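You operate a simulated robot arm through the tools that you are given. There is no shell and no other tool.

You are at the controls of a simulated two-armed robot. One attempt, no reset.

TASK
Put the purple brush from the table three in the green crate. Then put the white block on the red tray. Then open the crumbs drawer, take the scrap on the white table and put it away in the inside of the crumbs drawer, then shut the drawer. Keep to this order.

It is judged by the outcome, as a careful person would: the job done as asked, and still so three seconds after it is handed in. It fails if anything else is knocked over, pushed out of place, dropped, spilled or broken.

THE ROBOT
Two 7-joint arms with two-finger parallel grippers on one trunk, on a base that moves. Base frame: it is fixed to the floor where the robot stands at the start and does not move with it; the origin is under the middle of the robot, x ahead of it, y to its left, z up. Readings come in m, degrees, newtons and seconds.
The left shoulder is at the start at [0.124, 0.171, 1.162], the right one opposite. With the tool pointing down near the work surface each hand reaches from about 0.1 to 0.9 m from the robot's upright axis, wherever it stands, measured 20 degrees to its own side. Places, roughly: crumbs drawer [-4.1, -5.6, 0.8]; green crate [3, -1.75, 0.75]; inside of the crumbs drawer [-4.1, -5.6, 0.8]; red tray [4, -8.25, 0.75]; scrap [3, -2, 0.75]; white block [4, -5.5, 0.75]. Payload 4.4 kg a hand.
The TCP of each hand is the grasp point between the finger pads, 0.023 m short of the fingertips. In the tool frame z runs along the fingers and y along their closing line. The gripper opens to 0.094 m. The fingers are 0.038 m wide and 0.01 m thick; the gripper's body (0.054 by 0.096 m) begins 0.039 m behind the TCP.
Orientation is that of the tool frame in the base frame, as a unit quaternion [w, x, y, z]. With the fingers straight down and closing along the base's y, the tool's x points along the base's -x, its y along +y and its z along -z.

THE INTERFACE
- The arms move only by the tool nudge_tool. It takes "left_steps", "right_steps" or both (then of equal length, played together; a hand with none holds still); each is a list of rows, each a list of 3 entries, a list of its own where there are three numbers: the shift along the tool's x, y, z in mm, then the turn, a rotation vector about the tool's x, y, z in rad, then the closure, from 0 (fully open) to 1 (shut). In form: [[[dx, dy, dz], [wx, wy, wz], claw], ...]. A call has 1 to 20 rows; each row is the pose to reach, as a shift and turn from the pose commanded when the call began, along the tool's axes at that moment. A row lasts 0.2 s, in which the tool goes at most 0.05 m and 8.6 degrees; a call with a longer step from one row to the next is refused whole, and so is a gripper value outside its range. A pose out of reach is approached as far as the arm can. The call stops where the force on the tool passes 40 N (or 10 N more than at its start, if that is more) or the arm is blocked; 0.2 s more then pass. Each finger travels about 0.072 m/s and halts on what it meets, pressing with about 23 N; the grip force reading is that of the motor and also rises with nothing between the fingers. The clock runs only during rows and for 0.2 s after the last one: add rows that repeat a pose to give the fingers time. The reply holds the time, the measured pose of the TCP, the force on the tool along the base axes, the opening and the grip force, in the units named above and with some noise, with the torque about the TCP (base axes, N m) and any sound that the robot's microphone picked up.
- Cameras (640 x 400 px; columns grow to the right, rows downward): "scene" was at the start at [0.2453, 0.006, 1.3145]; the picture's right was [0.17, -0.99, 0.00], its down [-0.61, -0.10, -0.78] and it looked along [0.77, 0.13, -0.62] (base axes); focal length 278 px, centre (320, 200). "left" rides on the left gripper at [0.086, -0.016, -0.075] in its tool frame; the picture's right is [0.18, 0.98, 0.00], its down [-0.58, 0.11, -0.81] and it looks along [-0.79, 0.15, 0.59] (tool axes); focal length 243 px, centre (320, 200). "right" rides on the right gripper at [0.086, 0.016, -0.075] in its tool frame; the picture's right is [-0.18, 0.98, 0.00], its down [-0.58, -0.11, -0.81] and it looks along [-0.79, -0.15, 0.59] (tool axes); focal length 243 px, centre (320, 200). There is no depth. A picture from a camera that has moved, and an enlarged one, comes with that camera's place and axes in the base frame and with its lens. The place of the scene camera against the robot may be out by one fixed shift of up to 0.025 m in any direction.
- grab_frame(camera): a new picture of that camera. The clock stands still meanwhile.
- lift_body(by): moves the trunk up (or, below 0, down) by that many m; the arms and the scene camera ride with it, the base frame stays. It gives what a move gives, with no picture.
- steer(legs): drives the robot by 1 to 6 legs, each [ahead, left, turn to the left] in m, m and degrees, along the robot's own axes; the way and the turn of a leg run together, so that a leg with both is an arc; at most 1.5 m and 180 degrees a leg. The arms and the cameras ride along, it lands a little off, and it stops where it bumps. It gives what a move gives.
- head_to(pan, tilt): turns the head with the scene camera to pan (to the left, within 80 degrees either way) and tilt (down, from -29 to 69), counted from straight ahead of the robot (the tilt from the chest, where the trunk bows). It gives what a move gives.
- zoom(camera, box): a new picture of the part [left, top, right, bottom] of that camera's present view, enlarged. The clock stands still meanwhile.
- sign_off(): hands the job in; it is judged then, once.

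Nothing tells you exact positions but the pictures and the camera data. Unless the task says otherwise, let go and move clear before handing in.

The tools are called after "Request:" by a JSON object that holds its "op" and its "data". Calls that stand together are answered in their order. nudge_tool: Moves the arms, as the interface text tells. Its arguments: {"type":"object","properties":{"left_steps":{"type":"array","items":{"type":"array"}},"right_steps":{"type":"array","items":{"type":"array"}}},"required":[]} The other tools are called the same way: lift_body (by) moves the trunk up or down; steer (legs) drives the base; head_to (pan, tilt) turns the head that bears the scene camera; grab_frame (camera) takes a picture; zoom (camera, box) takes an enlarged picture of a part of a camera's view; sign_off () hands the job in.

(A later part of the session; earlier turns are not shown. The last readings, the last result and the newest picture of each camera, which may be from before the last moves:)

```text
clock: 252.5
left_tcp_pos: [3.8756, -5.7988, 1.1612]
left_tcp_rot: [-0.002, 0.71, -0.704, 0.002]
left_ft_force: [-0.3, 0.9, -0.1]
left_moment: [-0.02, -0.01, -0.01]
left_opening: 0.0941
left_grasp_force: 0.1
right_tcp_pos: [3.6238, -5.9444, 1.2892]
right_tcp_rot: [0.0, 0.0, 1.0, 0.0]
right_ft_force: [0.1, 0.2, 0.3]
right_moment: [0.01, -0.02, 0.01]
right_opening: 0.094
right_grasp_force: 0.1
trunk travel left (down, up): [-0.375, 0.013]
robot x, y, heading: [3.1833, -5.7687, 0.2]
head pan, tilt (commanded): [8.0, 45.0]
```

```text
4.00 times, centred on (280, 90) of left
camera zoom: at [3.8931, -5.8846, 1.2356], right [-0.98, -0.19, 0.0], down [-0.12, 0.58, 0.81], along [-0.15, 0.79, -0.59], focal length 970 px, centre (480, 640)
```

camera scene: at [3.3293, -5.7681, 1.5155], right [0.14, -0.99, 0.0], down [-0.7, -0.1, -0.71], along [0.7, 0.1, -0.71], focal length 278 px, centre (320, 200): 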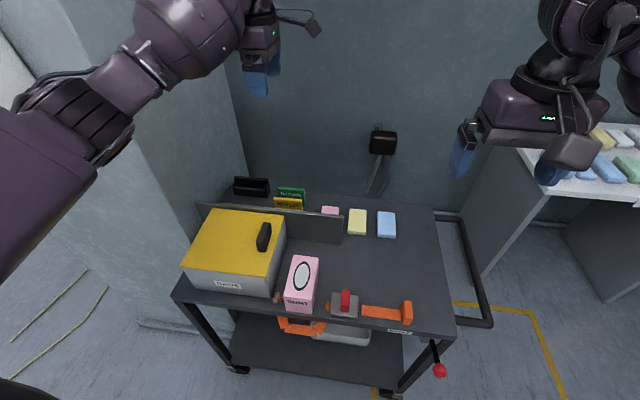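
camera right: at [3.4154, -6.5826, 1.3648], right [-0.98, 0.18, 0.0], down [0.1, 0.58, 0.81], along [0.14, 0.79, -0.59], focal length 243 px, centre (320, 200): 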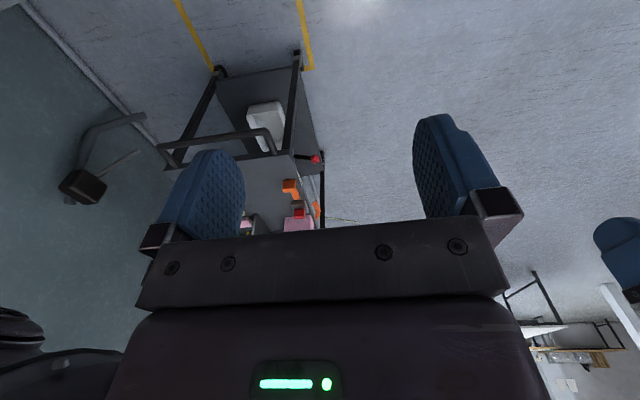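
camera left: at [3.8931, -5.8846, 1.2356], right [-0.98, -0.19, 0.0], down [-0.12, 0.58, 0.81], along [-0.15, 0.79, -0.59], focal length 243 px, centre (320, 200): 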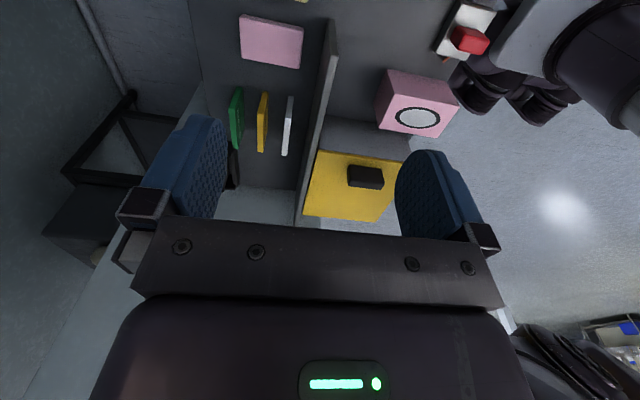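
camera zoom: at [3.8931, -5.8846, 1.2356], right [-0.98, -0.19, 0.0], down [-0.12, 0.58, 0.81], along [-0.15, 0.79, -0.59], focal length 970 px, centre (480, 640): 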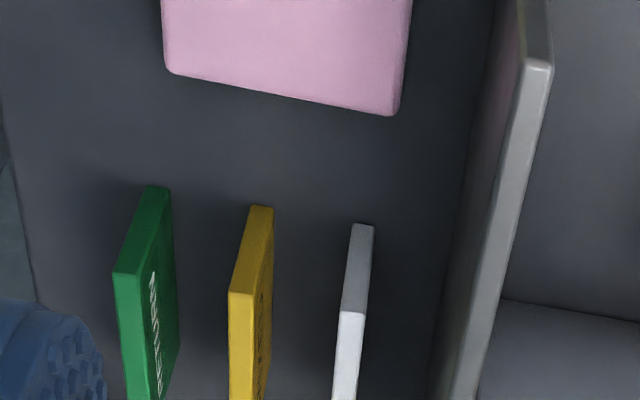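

Now clear: three upright slabs (green, yellow, white), each ≈0.088 wide, 0.066 tall, 0.011 thick; the white one is at x ≈ 3.90, 4.5 cm behind the divider. I'll check the black holder area too, to be sure no other white block is there.

Request:
{"op": "nudge_tool", "data": {"left_steps": [[[0, -25, 0], [0, 0, 0], 0], [[0, -50, 0], [0, 0, 0], 0], [[0, -80, -20], [0, 0, 0], 0], [[0, -80, -20], [0, 0, 0], 0]]}}

Request:
{"op": "grab_frame", "data": {"camera": "left"}}

Request:
{"op": "zoom", "data": {"camera": "left", "box": [220, 60, 400, 200]}}

```text
clock: 253.5
left_tcp_pos: [3.9314, -5.7878, 1.1794]
left_tcp_rot: [-0.001, 0.709, -0.705, 0.001]
left_ft_force: [-0.3, 0.0, -0.1]
left_moment: [0.01, 0.0, 0.02]
left_opening: 0.094
left_grasp_force: 0.1
left hand out of reach, approached as far as the arm can: row 3, 4
right_tcp_pos: [3.6246, -5.947, 1.2899]
right_tcp_rot: [0.0, 0.0, 1.0, -0.001]
right_ft_force: [-0.4, 0.2, 0.3]
right_moment: [0.03, 0.03, 0.01]
right_opening: 0.094
right_grasp_force: 0.1
trunk travel left (down, up): [-0.375, 0.013]
robot x, y, heading: [3.1812, -5.7703, -0.2]
head pan, tilt (commanded): [8.0, 45.0]
```

```text
taken
camera left: at [3.9478, -5.8727, 1.2535], right [-0.98, -0.19, 0.0], down [-0.12, 0.58, 0.81], along [-0.15, 0.79, -0.59], focal length 243 px, centre (320, 200)
```

left: 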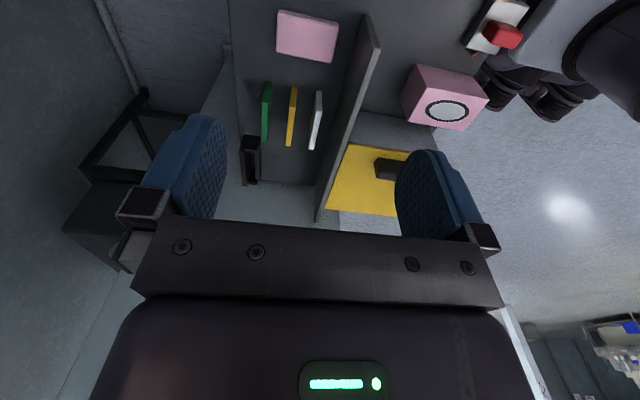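

```text
2.86 times, centred on (310, 130) of left
camera zoom: at [3.9478, -5.8727, 1.2535], right [-0.98, -0.19, 0.0], down [-0.12, 0.58, 0.81], along [-0.15, 0.79, -0.59], focal length 693 px, centre (349, 400)
```

zoom: 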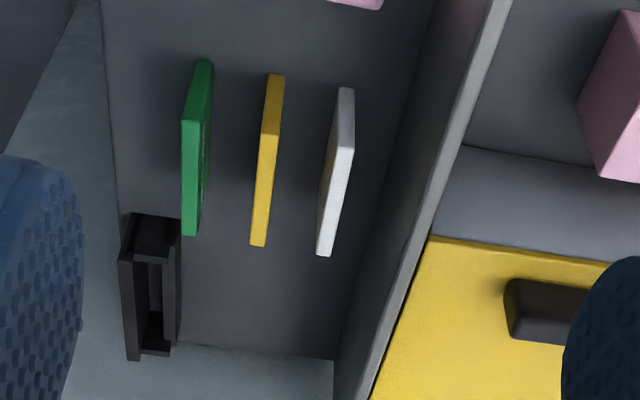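

No other white block is there, so the white slab is the white block. I'll bring the left hand back within reach, over the slab, before tilting slightly to clear the divider.

Request:
{"op": "nudge_tool", "data": {"left_steps": [[[-20, 15, 0], [0, 0, 0], 0], [[-60, 30, 0], [0, 0, 0], 0.2], [[-100, 40, 10], [0, 0, 0], 0.4], [[-140, 50, 20], [0, 0, 0], 0.6], [[-180, 50, 30], [0, 0, 0], 0.61], [[-200, 50, 40], [0, 0, 0], 0.61], [[-200, 50, 40], [0, 0, 0], 0.61]]}}

```text
clock: 255.1
left_tcp_pos: [3.968, -5.5956, 1.1274]
left_tcp_rot: [-0.001, 0.711, -0.704, 0.001]
left_ft_force: [0.0, 0.3, -0.3]
left_moment: [0.04, 0.0, 0.01]
left_opening: 0.0366
left_grasp_force: 0.1
left hand out of reach, approached as far as the arm can: row 1, 2, 3, 4, 5, 6, 7
right_tcp_pos: [3.6245, -5.9459, 1.2892]
right_tcp_rot: [-0.001, 0.0, 1.0, 0.0]
right_ft_force: [0.6, 0.2, -0.6]
right_moment: [0.01, 0.0, 0.01]
right_opening: 0.0941
right_grasp_force: 0.0
trunk travel left (down, up): [-0.375, 0.013]
robot x, y, heading: [3.1851, -5.7723, -0.1]
head pan, tilt (commanded): [8.0, 45.0]
```

The elbow straightened again; I'll use the same yaw-and-pull trick to free it (all well above the trolley).

Request:
{"op": "nudge_tool", "data": {"left_steps": [[[0, 20, -10], [0, 0, 0.14], 0.61], [[0, 40, -20], [0, 0, 0.28], 0.61], [[0, 60, -30], [0, 0, 0.42], 0.61], [[0, 80, -40], [0, 0, 0.56], 0.61], [[0, 100, -50], [0, 0, 0.7], 0.61], [[0, 120, -50], [0, 0, 0.84], 0.61], [[0, 140, -50], [0, 0, 0.98], 0.61], [[0, 160, -50], [0, 0, 1.12], 0.61], [[0, 180, -50], [0, 0, 1.26], 0.61], [[0, 200, -50], [0, 0, 1.4], 0.61], [[0, 200, -50], [0, 0, 1.4], 0.61]]}}

```text
clock: 257.5
left_tcp_pos: [3.9697, -5.6171, 1.1569]
left_tcp_rot: [0.0, -0.089, 0.996, 0.0]
left_ft_force: [0.0, -0.3, 0.0]
left_moment: [-0.02, 0.04, 0.01]
left_opening: 0.037
left_grasp_force: 0.1
left hand out of reach, approached as far as the arm can: row 1, 2, 3, 4, 5, 6, 7, 8, 9, 10, 11
right_tcp_pos: [3.6231, -5.9455, 1.2878]
right_tcp_rot: [0.0, 0.0, 1.0, 0.0]
right_ft_force: [1.0, 0.7, -0.2]
right_moment: [0.0, 0.01, -0.01]
right_opening: 0.0941
right_grasp_force: 0.1
trunk travel left (down, up): [-0.375, 0.013]
robot x, y, heading: [3.184, -5.7678, 0.2]
head pan, tilt (commanded): [8.0, 45.0]
```

Request:
{"op": "nudge_tool", "data": {"left_steps": [[[15, 0, 0], [0, 0.14, 0], 0.61], [[30, 0, 0], [0, 0.28, 0], 0.61], [[45, 0, 0], [0, 0.42, 0], 0.61], [[60, 0, 0], [0, 0.56, 0], 0.61], [[80, 0, 0], [0, 0.7, 0], 0.61], [[100, 0, 0], [0, 0.84, 0], 0.61], [[120, 0, 0], [0, 0.98, 0], 0.61], [[140, 0, 0], [0, 1.1, 0], 0.61], [[150, 0, 0], [0, 1.1, 0], 0.61]]}}

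Request:
{"op": "grab_frame", "data": {"camera": "scene"}}

```text
clock: 259.7
left_tcp_pos: [3.8582, -5.7002, 1.3041]
left_tcp_rot: [-0.267, 0.079, 0.959, -0.046]
left_ft_force: [0.9, -0.7, -1.1]
left_moment: [0.07, 0.03, -0.02]
left_opening: 0.037
left_grasp_force: 0.1
left hand out of reach, approached as far as the arm can: row 1, 2, 3, 4, 5, 6, 7, 8, 9
right_tcp_pos: [3.6273, -5.9489, 1.2879]
right_tcp_rot: [-0.001, -0.001, 1.0, 0.002]
right_ft_force: [0.4, -1.3, -0.6]
right_moment: [0.07, 0.08, 0.03]
right_opening: 0.0939
right_grasp_force: 0.1
trunk travel left (down, up): [-0.375, 0.013]
robot x, y, heading: [3.1853, -5.7729, -0.2]
head pan, tilt (commanded): [8.0, 45.0]
stopped in row 9 (left hand): the arm was blocked; the commanded pose is now the measured one
```

```text
taken
camera scene: at [3.3334, -5.7721, 1.5149], right [0.14, -0.99, 0.0], down [-0.7, -0.1, -0.71], along [0.7, 0.1, -0.71], focal length 278 px, centre (320, 200)
```

scene: 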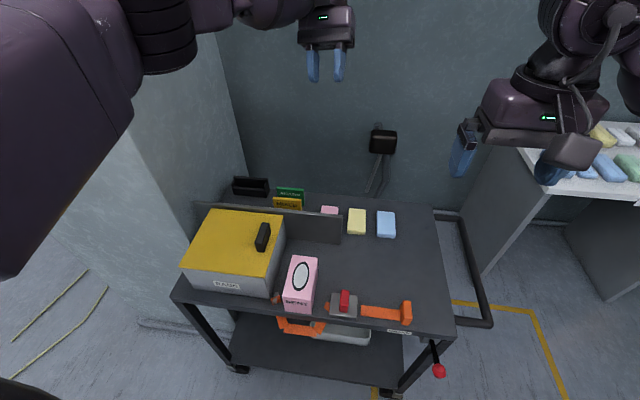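

The elbow is bent now. I'll go back to the standard pose, moving left and backward.

Request:
{"op": "nudge_tool", "data": {"left_steps": [[[25, 21, 12], [-0.016, -0.09, -0.027], 0.61], [[51, 43, 24], [-0.031, -0.181, -0.053], 0.61], [[76, 64, 36], [-0.047, -0.271, -0.08], 0.61], [[102, 86, 47], [-0.062, -0.361, -0.107], 0.61], [[128, 107, 59], [-0.078, -0.452, -0.133], 0.61], [[153, 128, 71], [-0.0934, -0.542, -0.16], 0.61], [[153, 128, 71], [-0.0934, -0.542, -0.16], 0.61]]}}

```text
clock: 261.3
left_tcp_pos: [3.7052, -5.5479, 1.3038]
left_tcp_rot: [0.001, 0.0, 1.0, 0.0]
left_ft_force: [-0.2, -0.4, 0.5]
left_moment: [0.02, 0.0, 0.0]
left_opening: 0.0365
left_grasp_force: 0.0
right_tcp_pos: [3.6231, -5.9465, 1.2901]
right_tcp_rot: [0.001, -0.001, 1.0, 0.001]
right_ft_force: [-0.5, -0.9, -0.2]
right_moment: [-0.02, 0.0, 0.0]
right_opening: 0.0936
right_grasp_force: 0.1
trunk travel left (down, up): [-0.375, 0.013]
robot x, y, heading: [3.183, -5.7738, 0.1]
head pan, tilt (commanded): [8.0, 45.0]
```

Request:
{"op": "nudge_tool", "data": {"left_steps": [[[-13, -3, 14], [0, 0, -0.1428], 0.61], [[-26, -7, 28], [0, 0, -0.2856], 0.61], [[-40, -10, 42], [0, 0, -0.4284], 0.61], [[-53, -13, 56], [0, 0, -0.5712], 0.61], [[-66, -16, 70], [0, 0, -0.714], 0.61], [[-79, -20, 84], [0, 0, -0.8568], 0.61], [[-92, -23, 98], [0, 0, -0.9996], 0.61], [[-105, -26, 112], [0, 0, -1.1424], 0.61], [[-119, -30, 126], [0, 0, -1.2852], 0.61], [[-132, -33, 140], [0, 0, -1.428], 0.61], [[-145, -36, 154], [0, 0, -1.5708], 0.61], [[-145, -36, 154], [0, 0, -1.5708], 0.61]]}}

Request:
{"op": "grab_frame", "data": {"camera": "scene"}}

```text
clock: 263.9
left_tcp_pos: [3.8494, -5.5818, 1.1514]
left_tcp_rot: [-0.001, 0.707, -0.707, 0.002]
left_ft_force: [0.6, -0.3, 0.6]
left_moment: [0.01, -0.01, -0.02]
left_opening: 0.0365
left_grasp_force: 0.1
right_tcp_pos: [3.6222, -5.9453, 1.2887]
right_tcp_rot: [0.001, -0.001, 1.0, 0.0]
right_ft_force: [-0.7, 1.0, 0.1]
right_moment: [0.0, -0.03, 0.01]
right_opening: 0.0942
right_grasp_force: 0.1
trunk travel left (down, up): [-0.375, 0.013]
robot x, y, heading: [3.1867, -5.7739, 0.3]
head pan, tilt (commanded): [8.0, 45.0]
```

```text
taken
camera scene: at [3.3286, -5.7678, 1.5154], right [0.14, -0.99, 0.0], down [-0.7, -0.1, -0.71], along [0.7, 0.1, -0.71], focal length 278 px, centre (320, 200)
```

scene: 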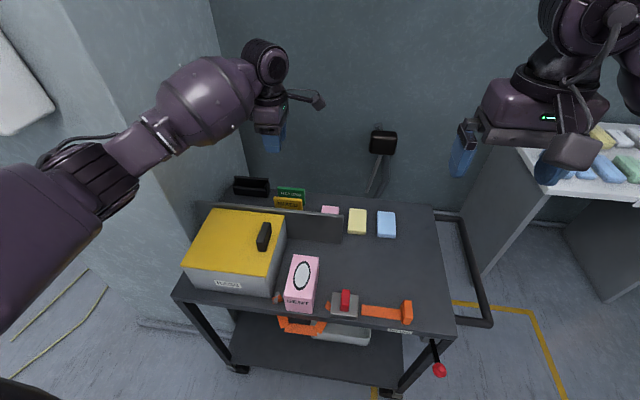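

Request:
{"op": "nudge_tool", "data": {"left_steps": [[[0, -11, 35], [-0.04, 0, 0], 0.61], [[1, -21, 70], [-0.08, 0, 0], 0.61], [[1, -32, 105], [-0.12, 0, 0], 0.61], [[2, -42, 140], [-0.16, 0, 0], 0.61], [[2, -52, 175], [-0.19, 0, 0], 0.61], [[2, -52, 175], [-0.19, 0, 0], 0.61]]}}

Request:
{"op": "grab_frame", "data": {"camera": "left"}}

Request:
{"op": "zoom", "data": {"camera": "left", "box": [220, 0, 420, 200]}}

```text
clock: 265.3
left_tcp_pos: [3.9014, -5.5823, 0.9758]
left_tcp_rot: [-0.067, -0.704, 0.704, 0.064]
left_ft_force: [0.1, 1.6, 0.3]
left_moment: [-0.02, -0.02, 0.01]
left_opening: 0.0367
left_grasp_force: 0.1
right_tcp_pos: [3.6224, -5.944, 1.2911]
right_tcp_rot: [0.001, -0.002, 1.0, -0.001]
right_ft_force: [-0.7, 0.3, 0.1]
right_moment: [-0.03, 0.02, -0.03]
right_opening: 0.0939
right_grasp_force: 0.1
trunk travel left (down, up): [-0.375, 0.013]
robot x, y, heading: [3.189, -5.7724, -0.1]
head pan, tilt (commanded): [8.0, 45.0]
```

```text
taken
camera left: at [3.9303, -5.669, 1.0467], right [-0.97, -0.18, 0.18], down [0.04, 0.58, 0.81], along [-0.25, 0.79, -0.56], focal length 243 px, centre (320, 200)
```

left: 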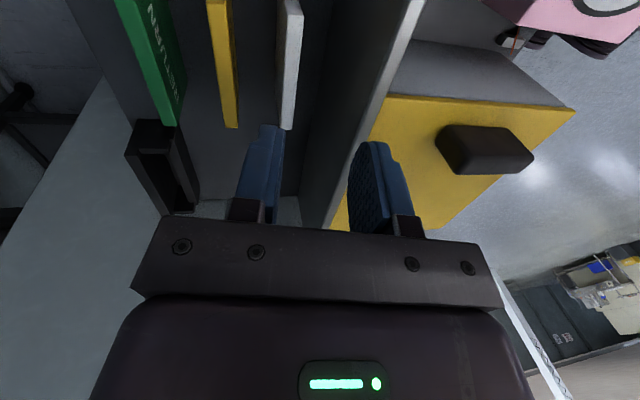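

```text
2.00 times, centred on (320, 100) of left
camera zoom: at [3.9303, -5.669, 1.0467], right [-0.97, -0.18, 0.18], down [0.04, 0.58, 0.81], along [-0.25, 0.79, -0.56], focal length 485 px, centre (320, 400)
```

zoom: 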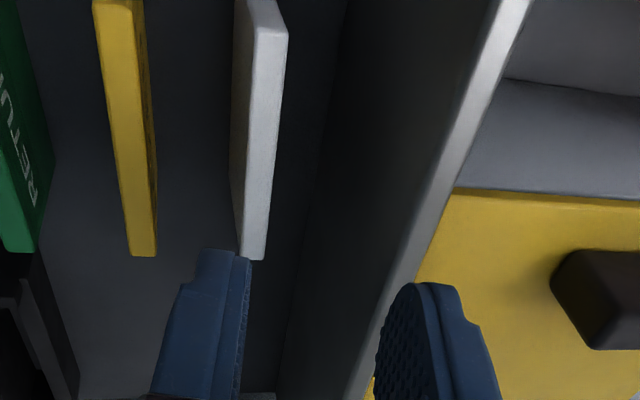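

The white block is centred at about (3.9045, −5.576), top z ≈ 0.876, parallel to y. Fine alignment then vertical descent between the divider and the yellow block.

Request:
{"op": "nudge_tool", "data": {"left_steps": [[[-4, -6, -1], [0, 0, 0], 0.61], [[-4, -11.5, 28.5], [0, 0, 0], 0.61], [[-4, -17, 58], [0, 0, 0], 0.61], [[-4, -17, 58], [0, 0, 0], 0.61]]}}

Request:
{"op": "zoom", "data": {"camera": "left", "box": [220, 0, 420, 220]}}

```text
clock: 266.3
left_tcp_pos: [3.8854, -5.5773, 0.9341]
left_tcp_rot: [-0.067, -0.704, 0.704, 0.065]
left_ft_force: [0.6, -0.1, 0.0]
left_moment: [-0.02, -0.03, -0.02]
left_opening: 0.0367
left_grasp_force: 0.0
left hand out of reach, approached as far as the arm can: row 1, 2, 3, 4
right_tcp_pos: [3.6233, -5.9451, 1.2892]
right_tcp_rot: [0.001, -0.001, 1.0, 0.0]
right_ft_force: [0.0, -0.6, 0.0]
right_moment: [-0.01, 0.01, 0.01]
right_opening: 0.0941
right_grasp_force: 0.0
trunk travel left (down, up): [-0.375, 0.013]
robot x, y, heading: [3.185, -5.7685, -0.0]
head pan, tilt (commanded): [8.0, 45.0]
```

```text
1.82 times, centred on (320, 110) of left
camera zoom: at [3.9155, -5.6631, 1.0042], right [-0.97, -0.18, 0.18], down [0.04, 0.58, 0.81], along [-0.26, 0.79, -0.56], focal length 441 px, centre (320, 364)
```

zoom: 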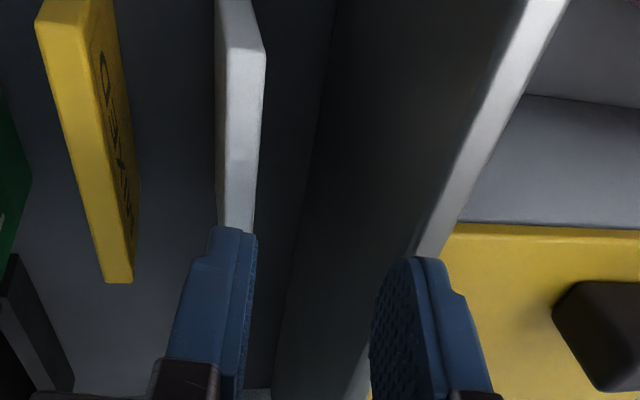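

Reach is the limit with the trunk this high. I'll raise the hand clear, free the elbow, then lower the trunk for a comfortable approach.

Request:
{"op": "nudge_tool", "data": {"left_steps": [[[0, 0, -30], [0, 0, 0], 0.61], [[0, 0, -65], [0, 0, 0], 0.61], [[0, 0, -100], [0, 0, 0], 0.61], [[0, 0, -140], [0, 0, 0], 0.61], [[0, 0, -180], [0, 0, 0], 0.61], [[0, 0, -220], [0, 0, 0], 0.61], [[0, 0, -220], [0, 0, 0], 0.61]]}}

```text
clock: 267.9
left_tcp_pos: [3.927, -5.5766, 1.1501]
left_tcp_rot: [0.066, 0.704, -0.704, -0.065]
left_ft_force: [-0.6, -0.3, -0.2]
left_moment: [0.05, -0.01, 0.0]
left_opening: 0.0367
left_grasp_force: 0.0
right_tcp_pos: [3.6232, -5.9453, 1.2894]
right_tcp_rot: [0.0, 0.0, 1.0, 0.0]
right_ft_force: [-0.1, -0.6, 0.3]
right_moment: [0.02, -0.02, 0.01]
right_opening: 0.094
right_grasp_force: 0.1
trunk travel left (down, up): [-0.375, 0.013]
robot x, y, heading: [3.183, -5.7714, 0.1]
head pan, tilt (commanded): [8.0, 45.0]
```

Request:
{"op": "nudge_tool", "data": {"left_steps": [[[0, 20, -25], [0, 0, 0], 0.61], [[0, 40, -50], [0, 0, 0], 0.61], [[0, 60, -80], [0, 0, 0], 0.61], [[0, 80, -110], [0, 0, 0], 0.61], [[0, 100, -140], [0, 0, 0], 0.61], [[0, 120, -165], [0, 0, 0], 0.61], [[0, 120, -165], [0, 0, 0], 0.61]]}}

Request:
{"op": "lift_body", "data": {"by": -0.2}}

Request:
{"op": "steer", "data": {"legs": [[0.03, 0, 0]]}}

Request:
{"op": "grab_frame", "data": {"camera": "scene"}}

```text
clock: 269.5
left_tcp_pos: [3.8399, -5.5777, 1.3326]
left_tcp_rot: [0.068, 0.704, -0.704, -0.066]
left_ft_force: [-0.3, -0.5, -0.4]
left_moment: [0.02, 0.03, 0.01]
left_opening: 0.0367
left_grasp_force: 0.0
right_tcp_pos: [3.6237, -5.9462, 1.2886]
right_tcp_rot: [0.001, 0.0, 1.0, 0.001]
right_ft_force: [-0.3, -1.0, 0.1]
right_moment: [-0.03, -0.02, 0.02]
right_opening: 0.0938
right_grasp_force: 0.1
trunk travel left (down, up): [-0.375, 0.013]
robot x, y, heading: [3.183, -5.771, -0.0]
head pan, tilt (commanded): [8.0, 45.0]
```

```text
clock: 271.7
left_tcp_pos: [3.8394, -5.5757, 1.1368]
left_tcp_rot: [0.065, 0.704, -0.704, -0.064]
left_ft_force: [0.1, -0.3, 0.2]
left_moment: [-0.02, -0.03, 0.01]
left_opening: 0.0366
left_grasp_force: 0.2
right_tcp_pos: [3.6209, -5.9462, 1.0912]
right_tcp_rot: [0.002, 0.0, 1.0, 0.001]
right_ft_force: [1.0, -0.2, 0.2]
right_moment: [0.03, 0.01, -0.02]
right_opening: 0.094
right_grasp_force: 0.0
trunk travel left (down, up): [-0.175, 0.213]
robot x, y, heading: [3.1853, -5.7697, 0.1]
head pan, tilt (commanded): [8.0, 45.0]
```

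```text
clock: 272.5
left_tcp_pos: [3.8703, -5.5766, 1.1343]
left_tcp_rot: [0.067, 0.704, -0.704, -0.066]
left_ft_force: [0.3, 0.3, 0.8]
left_moment: [-0.01, 0.03, -0.01]
left_opening: 0.0367
left_grasp_force: 0.0
right_tcp_pos: [3.6523, -5.946, 1.0892]
right_tcp_rot: [0.001, -0.001, 1.0, 0.0]
right_ft_force: [0.5, -0.4, -0.7]
right_moment: [-0.01, 0.0, -0.02]
right_opening: 0.0937
right_grasp_force: 0.1
trunk travel left (down, up): [-0.175, 0.213]
robot x, y, heading: [3.2126, -5.772, 0.1]
head pan, tilt (commanded): [8.0, 45.0]
```

```text
taken
camera scene: at [3.4553, -5.7682, 1.3051], right [0.14, -0.99, 0.0], down [-0.7, -0.1, -0.71], along [0.7, 0.1, -0.71], focal length 278 px, centre (320, 200)
```

scene: 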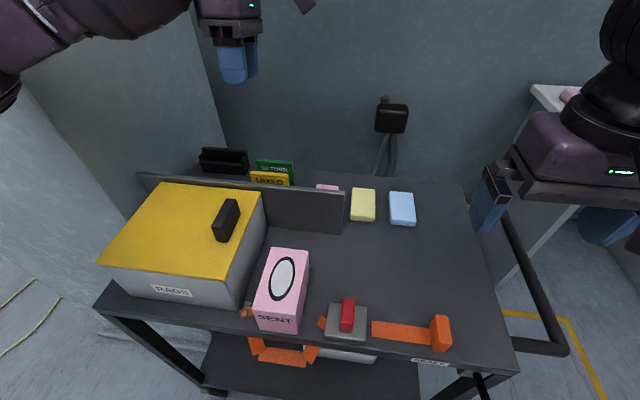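

Request:
{"op": "nudge_tool", "data": {"left_steps": [[[0, -13, 32], [0, 0, 0], 0.61], [[0, -26, 64], [0, 0, 0], 0.61], [[0, -39, 96], [0, 0, 0], 0.61], [[0, -52, 128], [0, 0, 0], 0.61], [[0, -64.5, 160], [0, 0, 0], 0.61], [[0, -64.5, 160], [0, 0, 0], 0.61]]}}

Request:
{"op": "zoom", "data": {"camera": "left", "box": [220, 0, 420, 200]}}

```text
clock: 273.9
left_tcp_pos: [3.9037, -5.5762, 0.9653]
left_tcp_rot: [-0.066, -0.704, 0.704, 0.065]
left_ft_force: [-0.2, -0.2, 0.6]
left_moment: [-0.02, -0.01, -0.03]
left_opening: 0.0365
left_grasp_force: 0.0
right_tcp_pos: [3.6515, -5.9454, 1.0885]
right_tcp_rot: [0.002, -0.001, 1.0, 0.0]
right_ft_force: [0.1, 0.1, 0.2]
right_moment: [0.02, -0.01, 0.01]
right_opening: 0.0939
right_grasp_force: 0.0
trunk travel left (down, up): [-0.175, 0.213]
robot x, y, heading: [3.2117, -5.7716, -0.2]
head pan, tilt (commanded): [8.0, 45.0]
```

```text
2.00 times, centred on (320, 100) of left
camera zoom: at [3.9324, -5.6629, 1.0356], right [-0.97, -0.18, 0.18], down [0.04, 0.58, 0.81], along [-0.25, 0.79, -0.56], focal length 485 px, centre (320, 400)
```

zoom: 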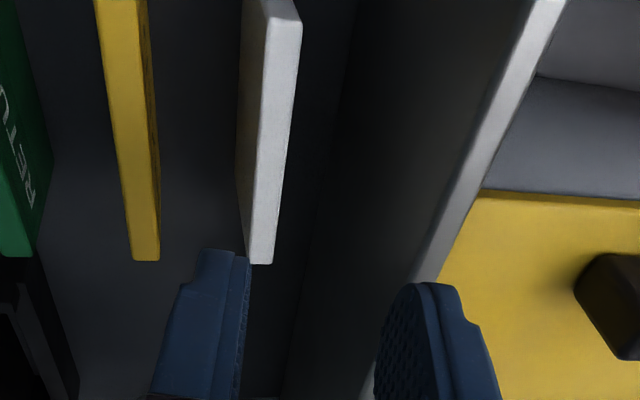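

Parallax puts the white block's top at z ≈ 0.85, centre (3.900, −5.562). Descending in two stages.

Request:
{"op": "nudge_tool", "data": {"left_steps": [[[-7, -3, 20], [0, 0, 0], 0.61], [[-14, -7, 42], [0, 0, 0], 0.61], [[-14, -11, 63], [0, 0, 0], 0.61], [[-14, -15, 83.6], [0, 0, 0], 0.61], [[-14, -15, 83.6], [0, 0, 0], 0.61]]}}

Request:
{"op": "zoom", "data": {"camera": "left", "box": [200, 0, 440, 220]}}

```text
clock: 275.1
left_tcp_pos: [3.9021, -5.5632, 0.8799]
left_tcp_rot: [-0.067, -0.704, 0.705, 0.065]
left_ft_force: [-0.1, 0.0, -0.5]
left_moment: [0.01, -0.02, 0.01]
left_opening: 0.0367
left_grasp_force: 0.0
right_tcp_pos: [3.6533, -5.9457, 1.0898]
right_tcp_rot: [0.001, 0.0, 1.0, 0.0]
right_ft_force: [-0.4, -0.2, -0.1]
right_moment: [0.03, 0.01, -0.03]
right_opening: 0.0945
right_grasp_force: 0.0
trunk travel left (down, up): [-0.175, 0.213]
robot x, y, heading: [3.2139, -5.7723, -0.1]
head pan, tilt (commanded): [8.0, 45.0]
```

```text
1.82 times, centred on (320, 110) of left
camera zoom: at [3.9317, -5.6488, 0.9505], right [-0.97, -0.18, 0.18], down [0.04, 0.58, 0.81], along [-0.26, 0.79, -0.56], focal length 441 px, centre (320, 364)
```

zoom: 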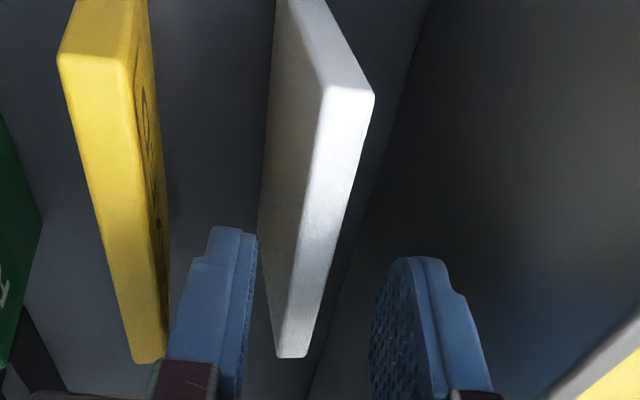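

The block is centred between the fingertips. Descending the last 27 mm and closing.

Request:
{"op": "nudge_tool", "data": {"left_steps": [[[0, -2.5, 13], [0, 0, 0], 0.61], [[0, -5, 26.5], [0, 0, 0], 0.61], [[0, -5, 26.5], [0, 0, 0], 0.61], [[0, -5, 26.5], [0, 0, 0], 0.75], [[0, -5, 26.5], [0, 0, 0], 0.9], [[0, -5, 26.5], [0, 0, 0], 1], [[0, -5, 26.5], [0, 0, 0], 1], [[0, -5, 26.5], [0, 0, 0], 1]]}}

Request:
{"op": "zoom", "data": {"camera": "left", "box": [200, 0, 440, 220]}}

```text
clock: 276.9
left_tcp_pos: [3.9045, -5.5641, 0.8536]
left_tcp_rot: [0.066, 0.704, -0.704, -0.065]
left_ft_force: [-0.6, -0.3, 1.3]
left_moment: [0.01, 0.08, 0.02]
left_opening: 0.0113
left_grasp_force: 23.2
right_tcp_pos: [3.6525, -5.9462, 1.0906]
right_tcp_rot: [0.001, -0.001, 1.0, 0.0]
right_ft_force: [-0.9, 0.5, 0.8]
right_moment: [-0.03, 0.0, 0.02]
right_opening: 0.0941
right_grasp_force: 0.0
trunk travel left (down, up): [-0.175, 0.213]
robot x, y, heading: [3.2183, -5.7684, 0.0]
head pan, tilt (commanded): [8.0, 45.0]
```

```text
1.82 times, centred on (320, 110) of left
camera zoom: at [3.9322, -5.6489, 0.9234], right [-0.97, -0.18, 0.18], down [0.04, 0.58, 0.81], along [-0.26, 0.79, -0.55], focal length 441 px, centre (320, 364)
```

zoom: 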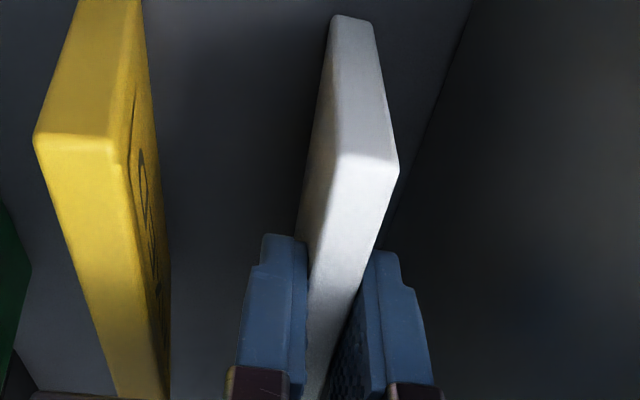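

The white block is gripped (0.0113 m, 23 N). Lifting straight up.

Request:
{"op": "nudge_tool", "data": {"left_steps": [[[0, 2, -10], [0, 0, 0], 1], [[0, 7, -40], [0, 0, 0], 1], [[0, 15, -80], [0, 0, 0], 1], [[0, 22, -120], [0, 0, 0], 1], [[0, 30, -160], [0, 0, 0], 1], [[0, 37, -200], [0, 0, 0], 1], [[0, 45, -240], [0, 0, 0], 1], [[0, 51, -275], [0, 0, 0], 1], [[0, 51, -275], [0, 0, 0], 1]]}}

Request:
{"op": "grab_frame", "data": {"camera": "left"}}

Request:
{"op": "grab_frame", "data": {"camera": "scene"}}

```text
clock: 278.9
left_tcp_pos: [3.9041, -5.5612, 1.1324]
left_tcp_rot: [-0.067, -0.704, 0.704, 0.066]
left_ft_force: [0.0, -0.3, -0.4]
left_moment: [0.0, 0.01, 0.0]
left_opening: 0.0116
left_grasp_force: 23.0
right_tcp_pos: [3.6523, -5.9443, 1.0882]
right_tcp_rot: [0.0, -0.001, 1.0, 0.0]
right_ft_force: [-0.4, 0.0, -0.2]
right_moment: [0.01, 0.01, 0.0]
right_opening: 0.0941
right_grasp_force: 0.1
trunk travel left (down, up): [-0.175, 0.213]
robot x, y, heading: [3.2146, -5.7715, -0.0]
head pan, tilt (commanded): [8.0, 45.0]
```

```text
taken
camera left: at [3.9348, -5.648, 1.2019], right [-0.97, -0.18, 0.18], down [0.04, 0.58, 0.81], along [-0.26, 0.79, -0.55], focal length 243 px, centre (320, 200)
```

left: 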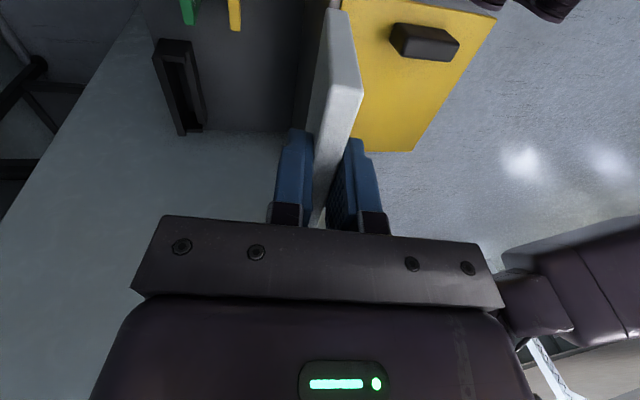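

```text
taken
camera scene: at [3.4555, -5.768, 1.3047], right [0.14, -0.99, 0.0], down [-0.7, -0.1, -0.71], along [0.7, 0.1, -0.71], focal length 278 px, centre (320, 200)
```

scene: 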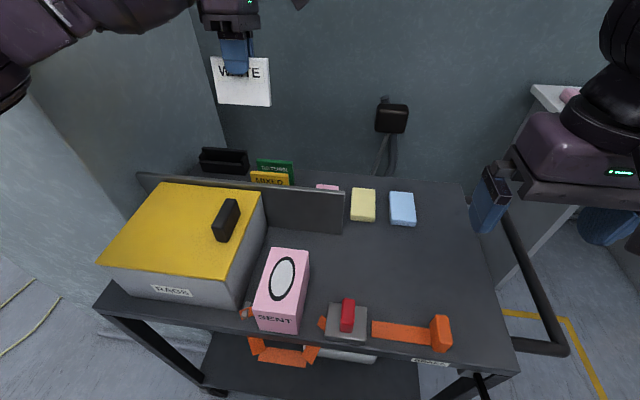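

The block labelled WHITE is held. I'll retract it toward the body, level the tool, and back away from the trolley.

Request:
{"op": "nudge_tool", "data": {"left_steps": [[[0, 20, 4], [0, 0, 0], 1], [[0, 50, 9], [0, 0, 0], 1], [[0, 85, 16], [0.03, 0, 0], 1], [[0, 120, 22], [0.07, 0, 0], 1], [[0, 150, 28], [0.11, 0, 0], 1], [[0, 177, 33], [0.15, 0, 0], 1], [[0, 177, 33], [0.187, 0, 0], 1], [[0, 177, 33], [0.187, 0, 0], 1]]}}

Request:
{"op": "steer", "data": {"legs": [[-0.5, 0, 0], [0, 0, -90]]}}

Request:
{"op": "grab_frame", "data": {"camera": "left"}}

```text
clock: 280.7
left_tcp_pos: [3.7229, -5.5625, 1.1339]
left_tcp_rot: [0.0, 0.707, -0.707, 0.001]
left_ft_force: [-0.4, 0.3, -1.1]
left_moment: [-0.02, -0.02, 0.0]
left_opening: 0.0115
left_grasp_force: 23.2
right_tcp_pos: [3.6514, -5.9458, 1.0888]
right_tcp_rot: [0.0, 0.0, 1.0, 0.0]
right_ft_force: [0.4, 0.0, 0.9]
right_moment: [0.02, -0.01, 0.0]
right_opening: 0.094
right_grasp_force: 0.0
trunk travel left (down, up): [-0.175, 0.213]
robot x, y, heading: [3.2121, -5.772, -0.0]
head pan, tilt (commanded): [8.0, 45.0]
```

```text
clock: 287.5
left_tcp_pos: [2.9182, -6.2816, 1.1337]
left_tcp_rot: [0.0, 0.003, 1.0, 0.0]
left_ft_force: [-0.5, -0.1, -0.7]
left_moment: [0.01, -0.01, 0.01]
left_opening: 0.0113
left_grasp_force: 23.1
right_tcp_pos: [2.5364, -6.2089, 1.0893]
right_tcp_rot: [0.001, 0.709, 0.706, -0.001]
right_ft_force: [-0.5, 0.2, 0.5]
right_moment: [-0.02, 0.03, -0.01]
right_opening: 0.0939
right_grasp_force: 0.0
trunk travel left (down, up): [-0.175, 0.213]
robot x, y, heading: [2.7146, -5.7714, -90.5]
head pan, tilt (commanded): [8.0, 45.0]
```

```text
taken
camera left: at [2.8318, -6.2966, 1.2079], right [-0.18, 0.98, 0.0], down [0.58, 0.11, 0.81], along [0.79, 0.14, -0.59], focal length 243 px, centre (320, 200)
```

left: 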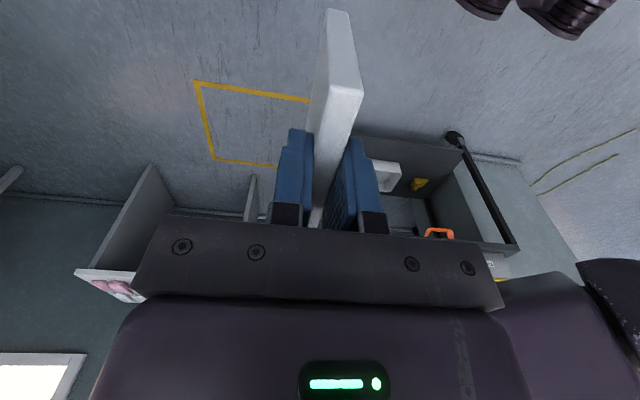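

Request:
{"op": "steer", "data": {"legs": [[1.0, 0, 0.5], [0.7, 0, 0]]}}

Request:
{"op": "head_to", "data": {"pan": 30, "tilt": 30}}

Request:
{"op": "grab_frame", "data": {"camera": "scene"}}

```text
clock: 296.1
left_tcp_pos: [2.9251, -7.9884, 1.1334]
left_tcp_rot: [-0.001, -0.003, 1.0, -0.001]
left_ft_force: [-0.3, -0.6, -0.6]
left_moment: [0.04, -0.02, -0.03]
left_opening: 0.0114
left_grasp_force: 23.4
right_tcp_pos: [2.542, -7.9194, 1.0896]
right_tcp_rot: [0.0, 0.704, 0.71, -0.001]
right_ft_force: [-0.3, -0.5, -0.4]
right_moment: [0.0, -0.02, -0.01]
right_opening: 0.094
right_grasp_force: 0.0
trunk travel left (down, up): [-0.175, 0.213]
robot x, y, heading: [2.7189, -7.4802, -89.6]
head pan, tilt (commanded): [8.0, 45.0]
```

```text
clock: 297.0
left_tcp_pos: [2.9255, -7.9871, 1.1329]
left_tcp_rot: [-0.001, -0.002, 1.0, 0.0]
left_ft_force: [-0.5, -0.1, -0.4]
left_moment: [0.02, 0.02, -0.02]
left_opening: 0.0115
left_grasp_force: 22.9
right_tcp_pos: [2.5422, -7.9191, 1.089]
right_tcp_rot: [0.0, 0.704, 0.71, -0.001]
right_ft_force: [-0.2, -0.1, -0.4]
right_moment: [0.0, -0.01, -0.01]
right_opening: 0.0941
right_grasp_force: 0.1
trunk travel left (down, up): [-0.175, 0.213]
robot x, y, heading: [2.7119, -7.4814, -89.5]
head pan, tilt (commanded): [30.0, 30.0]
```

```text
taken
camera scene: at [2.7688, -7.7186, 1.3276], right [-0.86, -0.5, 0.0], down [-0.25, 0.43, -0.87], along [0.44, -0.75, -0.5], focal length 278 px, centre (320, 200)
```

scene: 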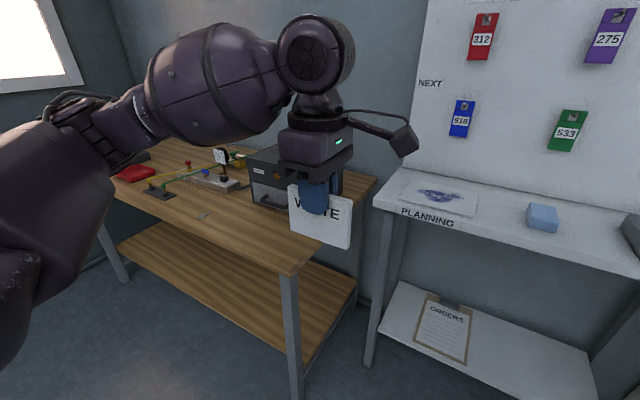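

Request:
{"op": "steer", "data": {"legs": [[0.08, 0, 0], [0, 1.05, 0]]}}

Request:
{"op": "head_to", "data": {"pan": 10, "tilt": 45}}

Request:
{"op": "grab_frame", "data": {"camera": "scene"}}

Request:
{"op": "grab_frame", "data": {"camera": "right"}}

```text
clock: 307.1
left_tcp_pos: [3.9749, -8.0559, 1.1324]
left_tcp_rot: [-0.001, -0.006, 1.0, 0.0]
left_ft_force: [0.0, -0.2, 0.5]
left_moment: [-0.02, 0.02, 0.0]
left_opening: 0.0115
left_grasp_force: 23.1
right_tcp_pos: [3.5909, -7.9901, 1.09]
right_tcp_rot: [0.0, 0.703, 0.711, -0.001]
right_ft_force: [0.8, -0.6, 0.1]
right_moment: [-0.01, -0.02, -0.02]
right_opening: 0.0943
right_grasp_force: 0.1
trunk travel left (down, up): [-0.175, 0.213]
robot x, y, heading: [3.7544, -7.5507, -89.3]
head pan, tilt (commanded): [30.0, 30.0]
```

```text
clock: 308.0
left_tcp_pos: [3.974, -8.0567, 1.1333]
left_tcp_rot: [-0.001, -0.006, 1.0, 0.0]
left_ft_force: [-0.4, -1.1, -1.2]
left_moment: [-0.02, 0.02, -0.07]
left_opening: 0.0114
left_grasp_force: 23.4
right_tcp_pos: [3.5902, -7.9902, 1.0888]
right_tcp_rot: [0.001, 0.702, 0.712, -0.001]
right_ft_force: [-0.2, 0.2, 0.1]
right_moment: [0.02, 0.03, 0.03]
right_opening: 0.0941
right_grasp_force: 0.1
trunk travel left (down, up): [-0.175, 0.213]
robot x, y, heading: [3.7613, -7.5513, -89.3]
head pan, tilt (commanded): [10.0, 45.0]
```

```text
taken
camera scene: at [3.7844, -7.7904, 1.3051], right [-0.98, -0.19, 0.0], down [-0.13, 0.69, -0.71], along [0.13, -0.7, -0.71], focal length 278 px, centre (320, 200)
```

scene: 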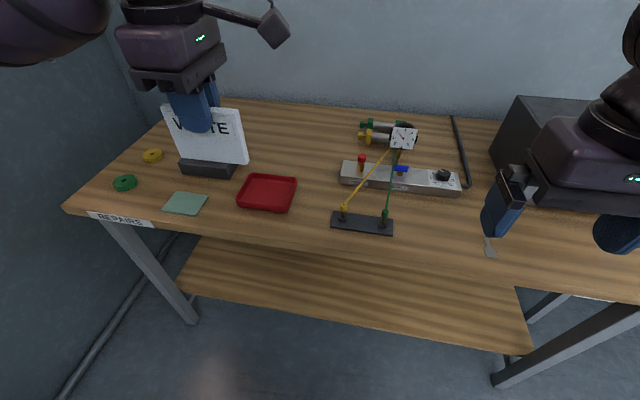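

```text
taken
camera right: at [3.6059, -7.9029, 1.1649], right [0.99, -0.17, 0.0], down [-0.1, -0.58, 0.81], along [-0.14, -0.8, -0.59], focal length 243 px, centre (320, 200)
```

right: 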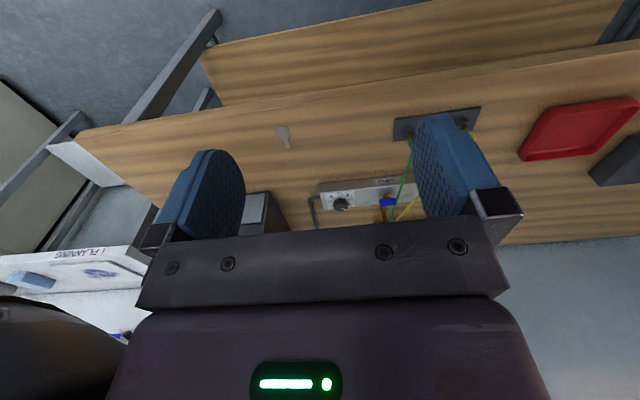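

The tray is at about (4.02, −8.29) on this REPAIRS table. I'll pull the right hand back and up, then drive a bit closer.

Request:
{"op": "nudge_tool", "data": {"right_steps": [[[30, 0, -20], [0, 0, 0], 0], [[60, 0, -40], [0, 0, 0], 0], [[90, 0, -60], [0, 0, 0], 0], [[120, 0, -80], [0, 0, 0], 0], [[120, 0, -80], [0, 0, 0], 0]]}}

Request:
{"op": "steer", "data": {"legs": [[0.16, 0, -0.7]]}}

Request:
{"op": "nudge_tool", "data": {"left_steps": [[[25, -10, 0], [0, 0, 0], 1], [[50, -25, 0], [0, 0, 0], 1], [[80, -40, 0], [0, 0, 0], 1], [[110, -55, 0], [0, 0, 0], 1], [[140, -60, 0], [0, 0, 0], 1], [[140, -60, 0], [0, 0, 0], 1]]}}

Request:
{"op": "grab_frame", "data": {"camera": "left"}}

Request:
{"op": "grab_frame", "data": {"camera": "scene"}}

```text
clock: 309.2
left_tcp_pos: [3.9763, -8.0558, 1.1339]
left_tcp_rot: [-0.001, -0.006, 1.0, -0.001]
left_ft_force: [0.1, 0.8, -1.3]
left_moment: [0.02, 0.05, -0.01]
left_opening: 0.0114
left_grasp_force: 23.1
right_tcp_pos: [3.6053, -7.9217, 1.1784]
right_tcp_rot: [0.0, 0.702, 0.712, -0.001]
right_ft_force: [-0.9, 0.0, -0.8]
right_moment: [0.01, 0.0, 0.0]
right_opening: 0.0942
right_grasp_force: 0.0
right hand out of reach, approached as far as the arm can: row 2, 3, 4, 5
trunk travel left (down, up): [-0.175, 0.213]
robot x, y, heading: [3.7601, -7.551, -89.3]
head pan, tilt (commanded): [10.0, 45.0]
```

```text
clock: 310.6
left_tcp_pos: [3.9685, -8.2196, 1.134]
left_tcp_rot: [-0.001, 0.0, 1.0, 0.0]
left_ft_force: [0.1, -0.1, -1.2]
left_moment: [0.0, 0.01, 0.0]
left_opening: 0.0111
left_grasp_force: 23.2
right_tcp_pos: [3.6001, -8.0798, 1.1779]
right_tcp_rot: [0.0, 0.707, 0.708, 0.0]
right_ft_force: [0.3, 0.2, -0.5]
right_moment: [0.02, 0.03, 0.03]
right_opening: 0.094
right_grasp_force: 0.1
trunk travel left (down, up): [-0.175, 0.213]
robot x, y, heading: [3.7631, -7.7071, -90.2]
head pan, tilt (commanded): [10.0, 45.0]
```

```text
clock: 312.0
left_tcp_pos: [3.8294, -8.2783, 1.1354]
left_tcp_rot: [-0.001, 0.0, 1.0, 0.0]
left_ft_force: [0.7, -0.4, -0.4]
left_moment: [0.01, 0.04, 0.05]
left_opening: 0.0114
left_grasp_force: 23.2
right_tcp_pos: [3.5996, -8.0798, 1.1787]
right_tcp_rot: [0.0, 0.707, 0.708, -0.001]
right_ft_force: [-0.1, 0.5, -0.1]
right_moment: [-0.02, -0.02, -0.01]
right_opening: 0.0941
right_grasp_force: 0.1
trunk travel left (down, up): [-0.175, 0.213]
robot x, y, heading: [3.7585, -7.7112, -90.2]
head pan, tilt (commanded): [10.0, 45.0]
```

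```text
taken
camera left: at [3.7423, -8.2946, 1.2085], right [-0.18, 0.98, 0.0], down [0.58, 0.11, 0.81], along [0.79, 0.15, -0.59], focal length 243 px, centre (320, 200)
```

left: 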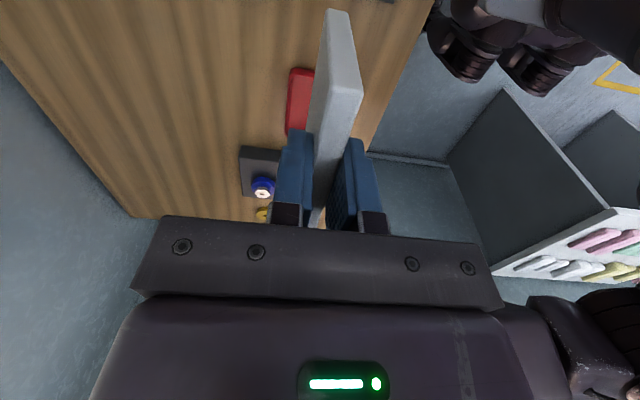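

```text
taken
camera scene: at [3.7828, -7.9505, 1.305], right [-0.98, -0.17, 0.0], down [-0.12, 0.7, -0.71], along [0.12, -0.7, -0.71], focal length 278 px, centre (320, 200)
```

scene: 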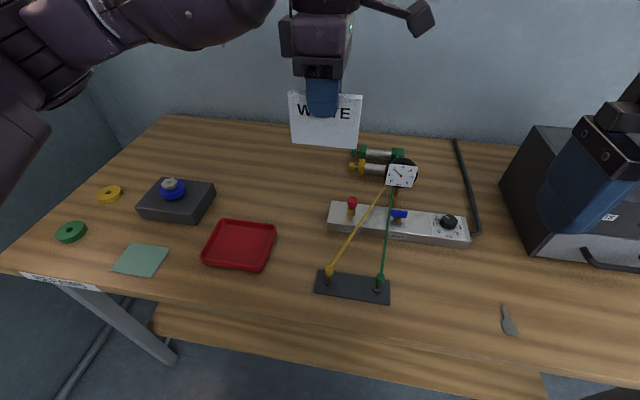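

Request:
{"op": "nudge_tool", "data": {"left_steps": [[[0, 40, 0], [0, 0, 0], 1], [[0, 80, 0], [0, 0, 0], 1], [[0, 120, 0], [0, 0, 0], 1], [[0, 120, 0], [0, 0, 0], 1]]}}

Request:
{"op": "zoom", "data": {"camera": "left", "box": [140, 0, 340, 200]}}

Request:
{"op": "nudge_tool", "data": {"left_steps": [[[20, 0, -40], [0, 0, 0], 1], [[40, 0, -80], [0, 0, 0], 1], [[60, 0, -120], [0, 0, 0], 1], [[60, 0, -120], [0, 0, 0], 1]]}}

Request:
{"op": "zoom", "data": {"camera": "left", "box": [140, 0, 340, 200]}}

```text
clock: 313.0
left_tcp_pos: [3.8304, -8.1592, 1.1327]
left_tcp_rot: [-0.002, 0.0, 1.0, 0.0]
left_ft_force: [0.0, 0.2, -1.4]
left_moment: [0.01, -0.01, 0.02]
left_opening: 0.0113
left_grasp_force: 23.0
right_tcp_pos: [3.6005, -8.0814, 1.1771]
right_tcp_rot: [0.0, 0.706, 0.708, 0.0]
right_ft_force: [0.2, -0.7, 0.4]
right_moment: [0.03, 0.0, 0.02]
right_opening: 0.0943
right_grasp_force: 0.1
trunk travel left (down, up): [-0.175, 0.213]
robot x, y, heading: [3.7618, -7.7091, -89.9]
head pan, tilt (commanded): [10.0, 45.0]
```

```text
2.00 times, centred on (240, 100) of left
camera zoom: at [3.7439, -8.1751, 1.2074], right [-0.18, 0.98, 0.0], down [0.58, 0.11, 0.8], along [0.79, 0.15, -0.59], focal length 485 px, centre (480, 400)
```

zoom: 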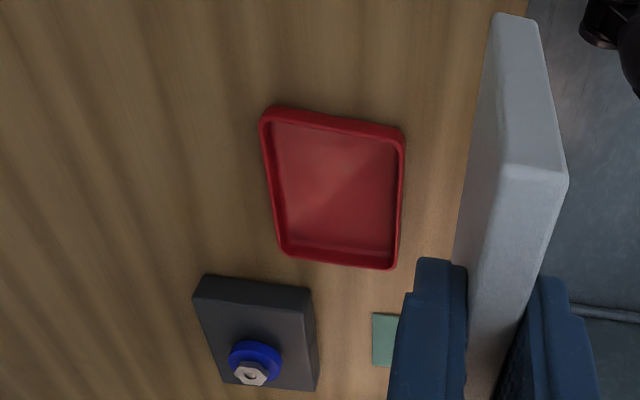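

```text
clock: 314.0
left_tcp_pos: [3.7691, -8.1605, 1.2543]
left_tcp_rot: [-0.001, 0.0, 1.0, 0.0]
left_ft_force: [-0.9, -0.7, -0.7]
left_moment: [-0.02, 0.0, 0.01]
left_opening: 0.0114
left_grasp_force: 22.8
right_tcp_pos: [3.6002, -8.0799, 1.1784]
right_tcp_rot: [0.0, 0.707, 0.707, 0.0]
right_ft_force: [0.2, -0.4, -0.9]
right_moment: [0.01, 0.03, -0.03]
right_opening: 0.0942
right_grasp_force: 0.0
trunk travel left (down, up): [-0.175, 0.213]
robot x, y, heading: [3.7613, -7.7089, -90.0]
head pan, tilt (commanded): [10.0, 45.0]
```

```text
2.00 times, centred on (240, 100) of left
camera zoom: at [3.6827, -8.1753, 1.3284], right [-0.18, 0.98, 0.0], down [0.58, 0.11, 0.81], along [0.79, 0.15, -0.59], focal length 485 px, centre (480, 400)
```

zoom: 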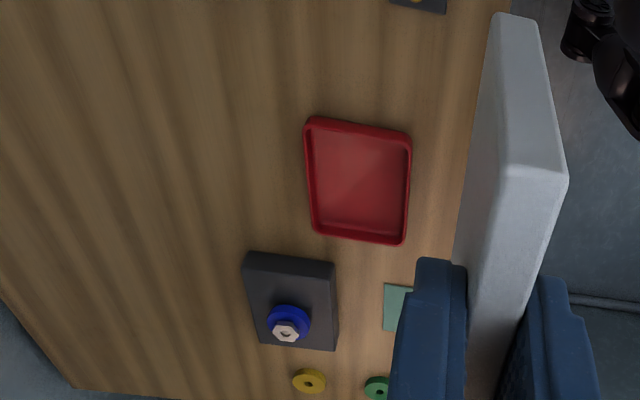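

Two views place the red tray's centre at (3.982, −8.249), rim z ≈ 0.843, about 0.125 (x) × 0.10 m (y). Moving the block above it.

Request:
{"op": "nudge_tool", "data": {"left_steps": [[[-36, -15, 0], [0, 0, 0], 1], [[-72, -30, 0], [0, 0, 0], 1], [[-108, -45, 0], [0, 0, 0], 1], [[-144, -60, 0], [0, 0, 0], 1], [[-180, -75, 0], [0, 0, 0], 1], [[-213, -88.5, 0], [0, 0, 0], 1], [[-213, -88.5, 40], [0, 0, 0], 1], [[-213, -88.5, 80], [0, 0, 0], 1], [[-213, -88.5, 125], [0, 0, 0], 1], [[-213, -88.5, 170], [0, 0, 0], 1], [[-213, -88.5, 215], [0, 0, 0], 1], [[-213, -88.5, 260], [0, 0, 0], 1], [[-213, -88.5, 260], [0, 0, 0], 1]]}}

Request:
{"op": "grab_frame", "data": {"camera": "left"}}

Request:
{"op": "grab_frame", "data": {"camera": "scene"}}

```text
clock: 316.8
left_tcp_pos: [3.9807, -8.2491, 0.9944]
left_tcp_rot: [-0.001, 0.0, 1.0, -0.001]
left_ft_force: [-0.4, 0.5, -0.7]
left_moment: [0.03, 0.0, 0.01]
left_opening: 0.0112
left_grasp_force: 22.8
right_tcp_pos: [3.599, -8.0783, 1.1776]
right_tcp_rot: [0.001, 0.706, 0.708, 0.0]
right_ft_force: [0.8, 0.3, -0.2]
right_moment: [-0.01, 0.01, 0.0]
right_opening: 0.0939
right_grasp_force: 0.0
trunk travel left (down, up): [-0.175, 0.213]
robot x, y, heading: [3.7629, -7.7109, -90.0]
head pan, tilt (commanded): [10.0, 45.0]
```

```text
taken
camera left: at [3.8945, -8.2638, 1.069], right [-0.18, 0.98, 0.0], down [0.58, 0.11, 0.8], along [0.79, 0.15, -0.59], focal length 243 px, centre (320, 200)
```

left: 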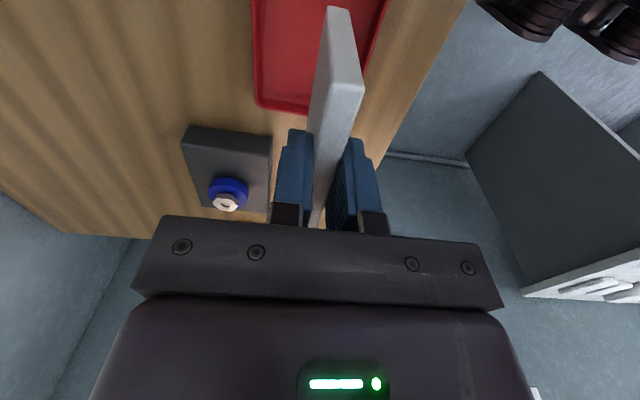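

```text
taken
camera scene: at [3.7821, -7.9499, 1.3053], right [-0.98, -0.17, 0.0], down [-0.12, 0.7, -0.71], along [0.12, -0.7, -0.71], focal length 278 px, centre (320, 200)
```

scene: 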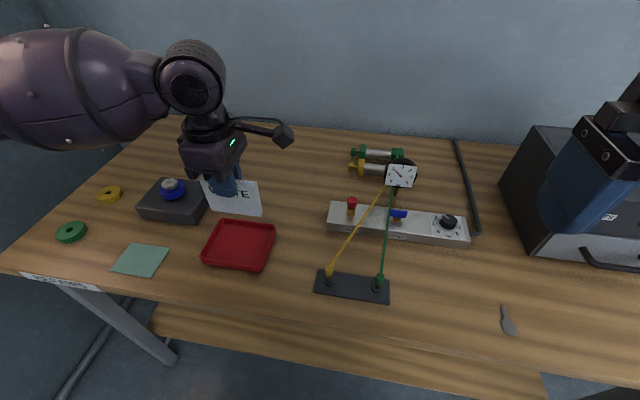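

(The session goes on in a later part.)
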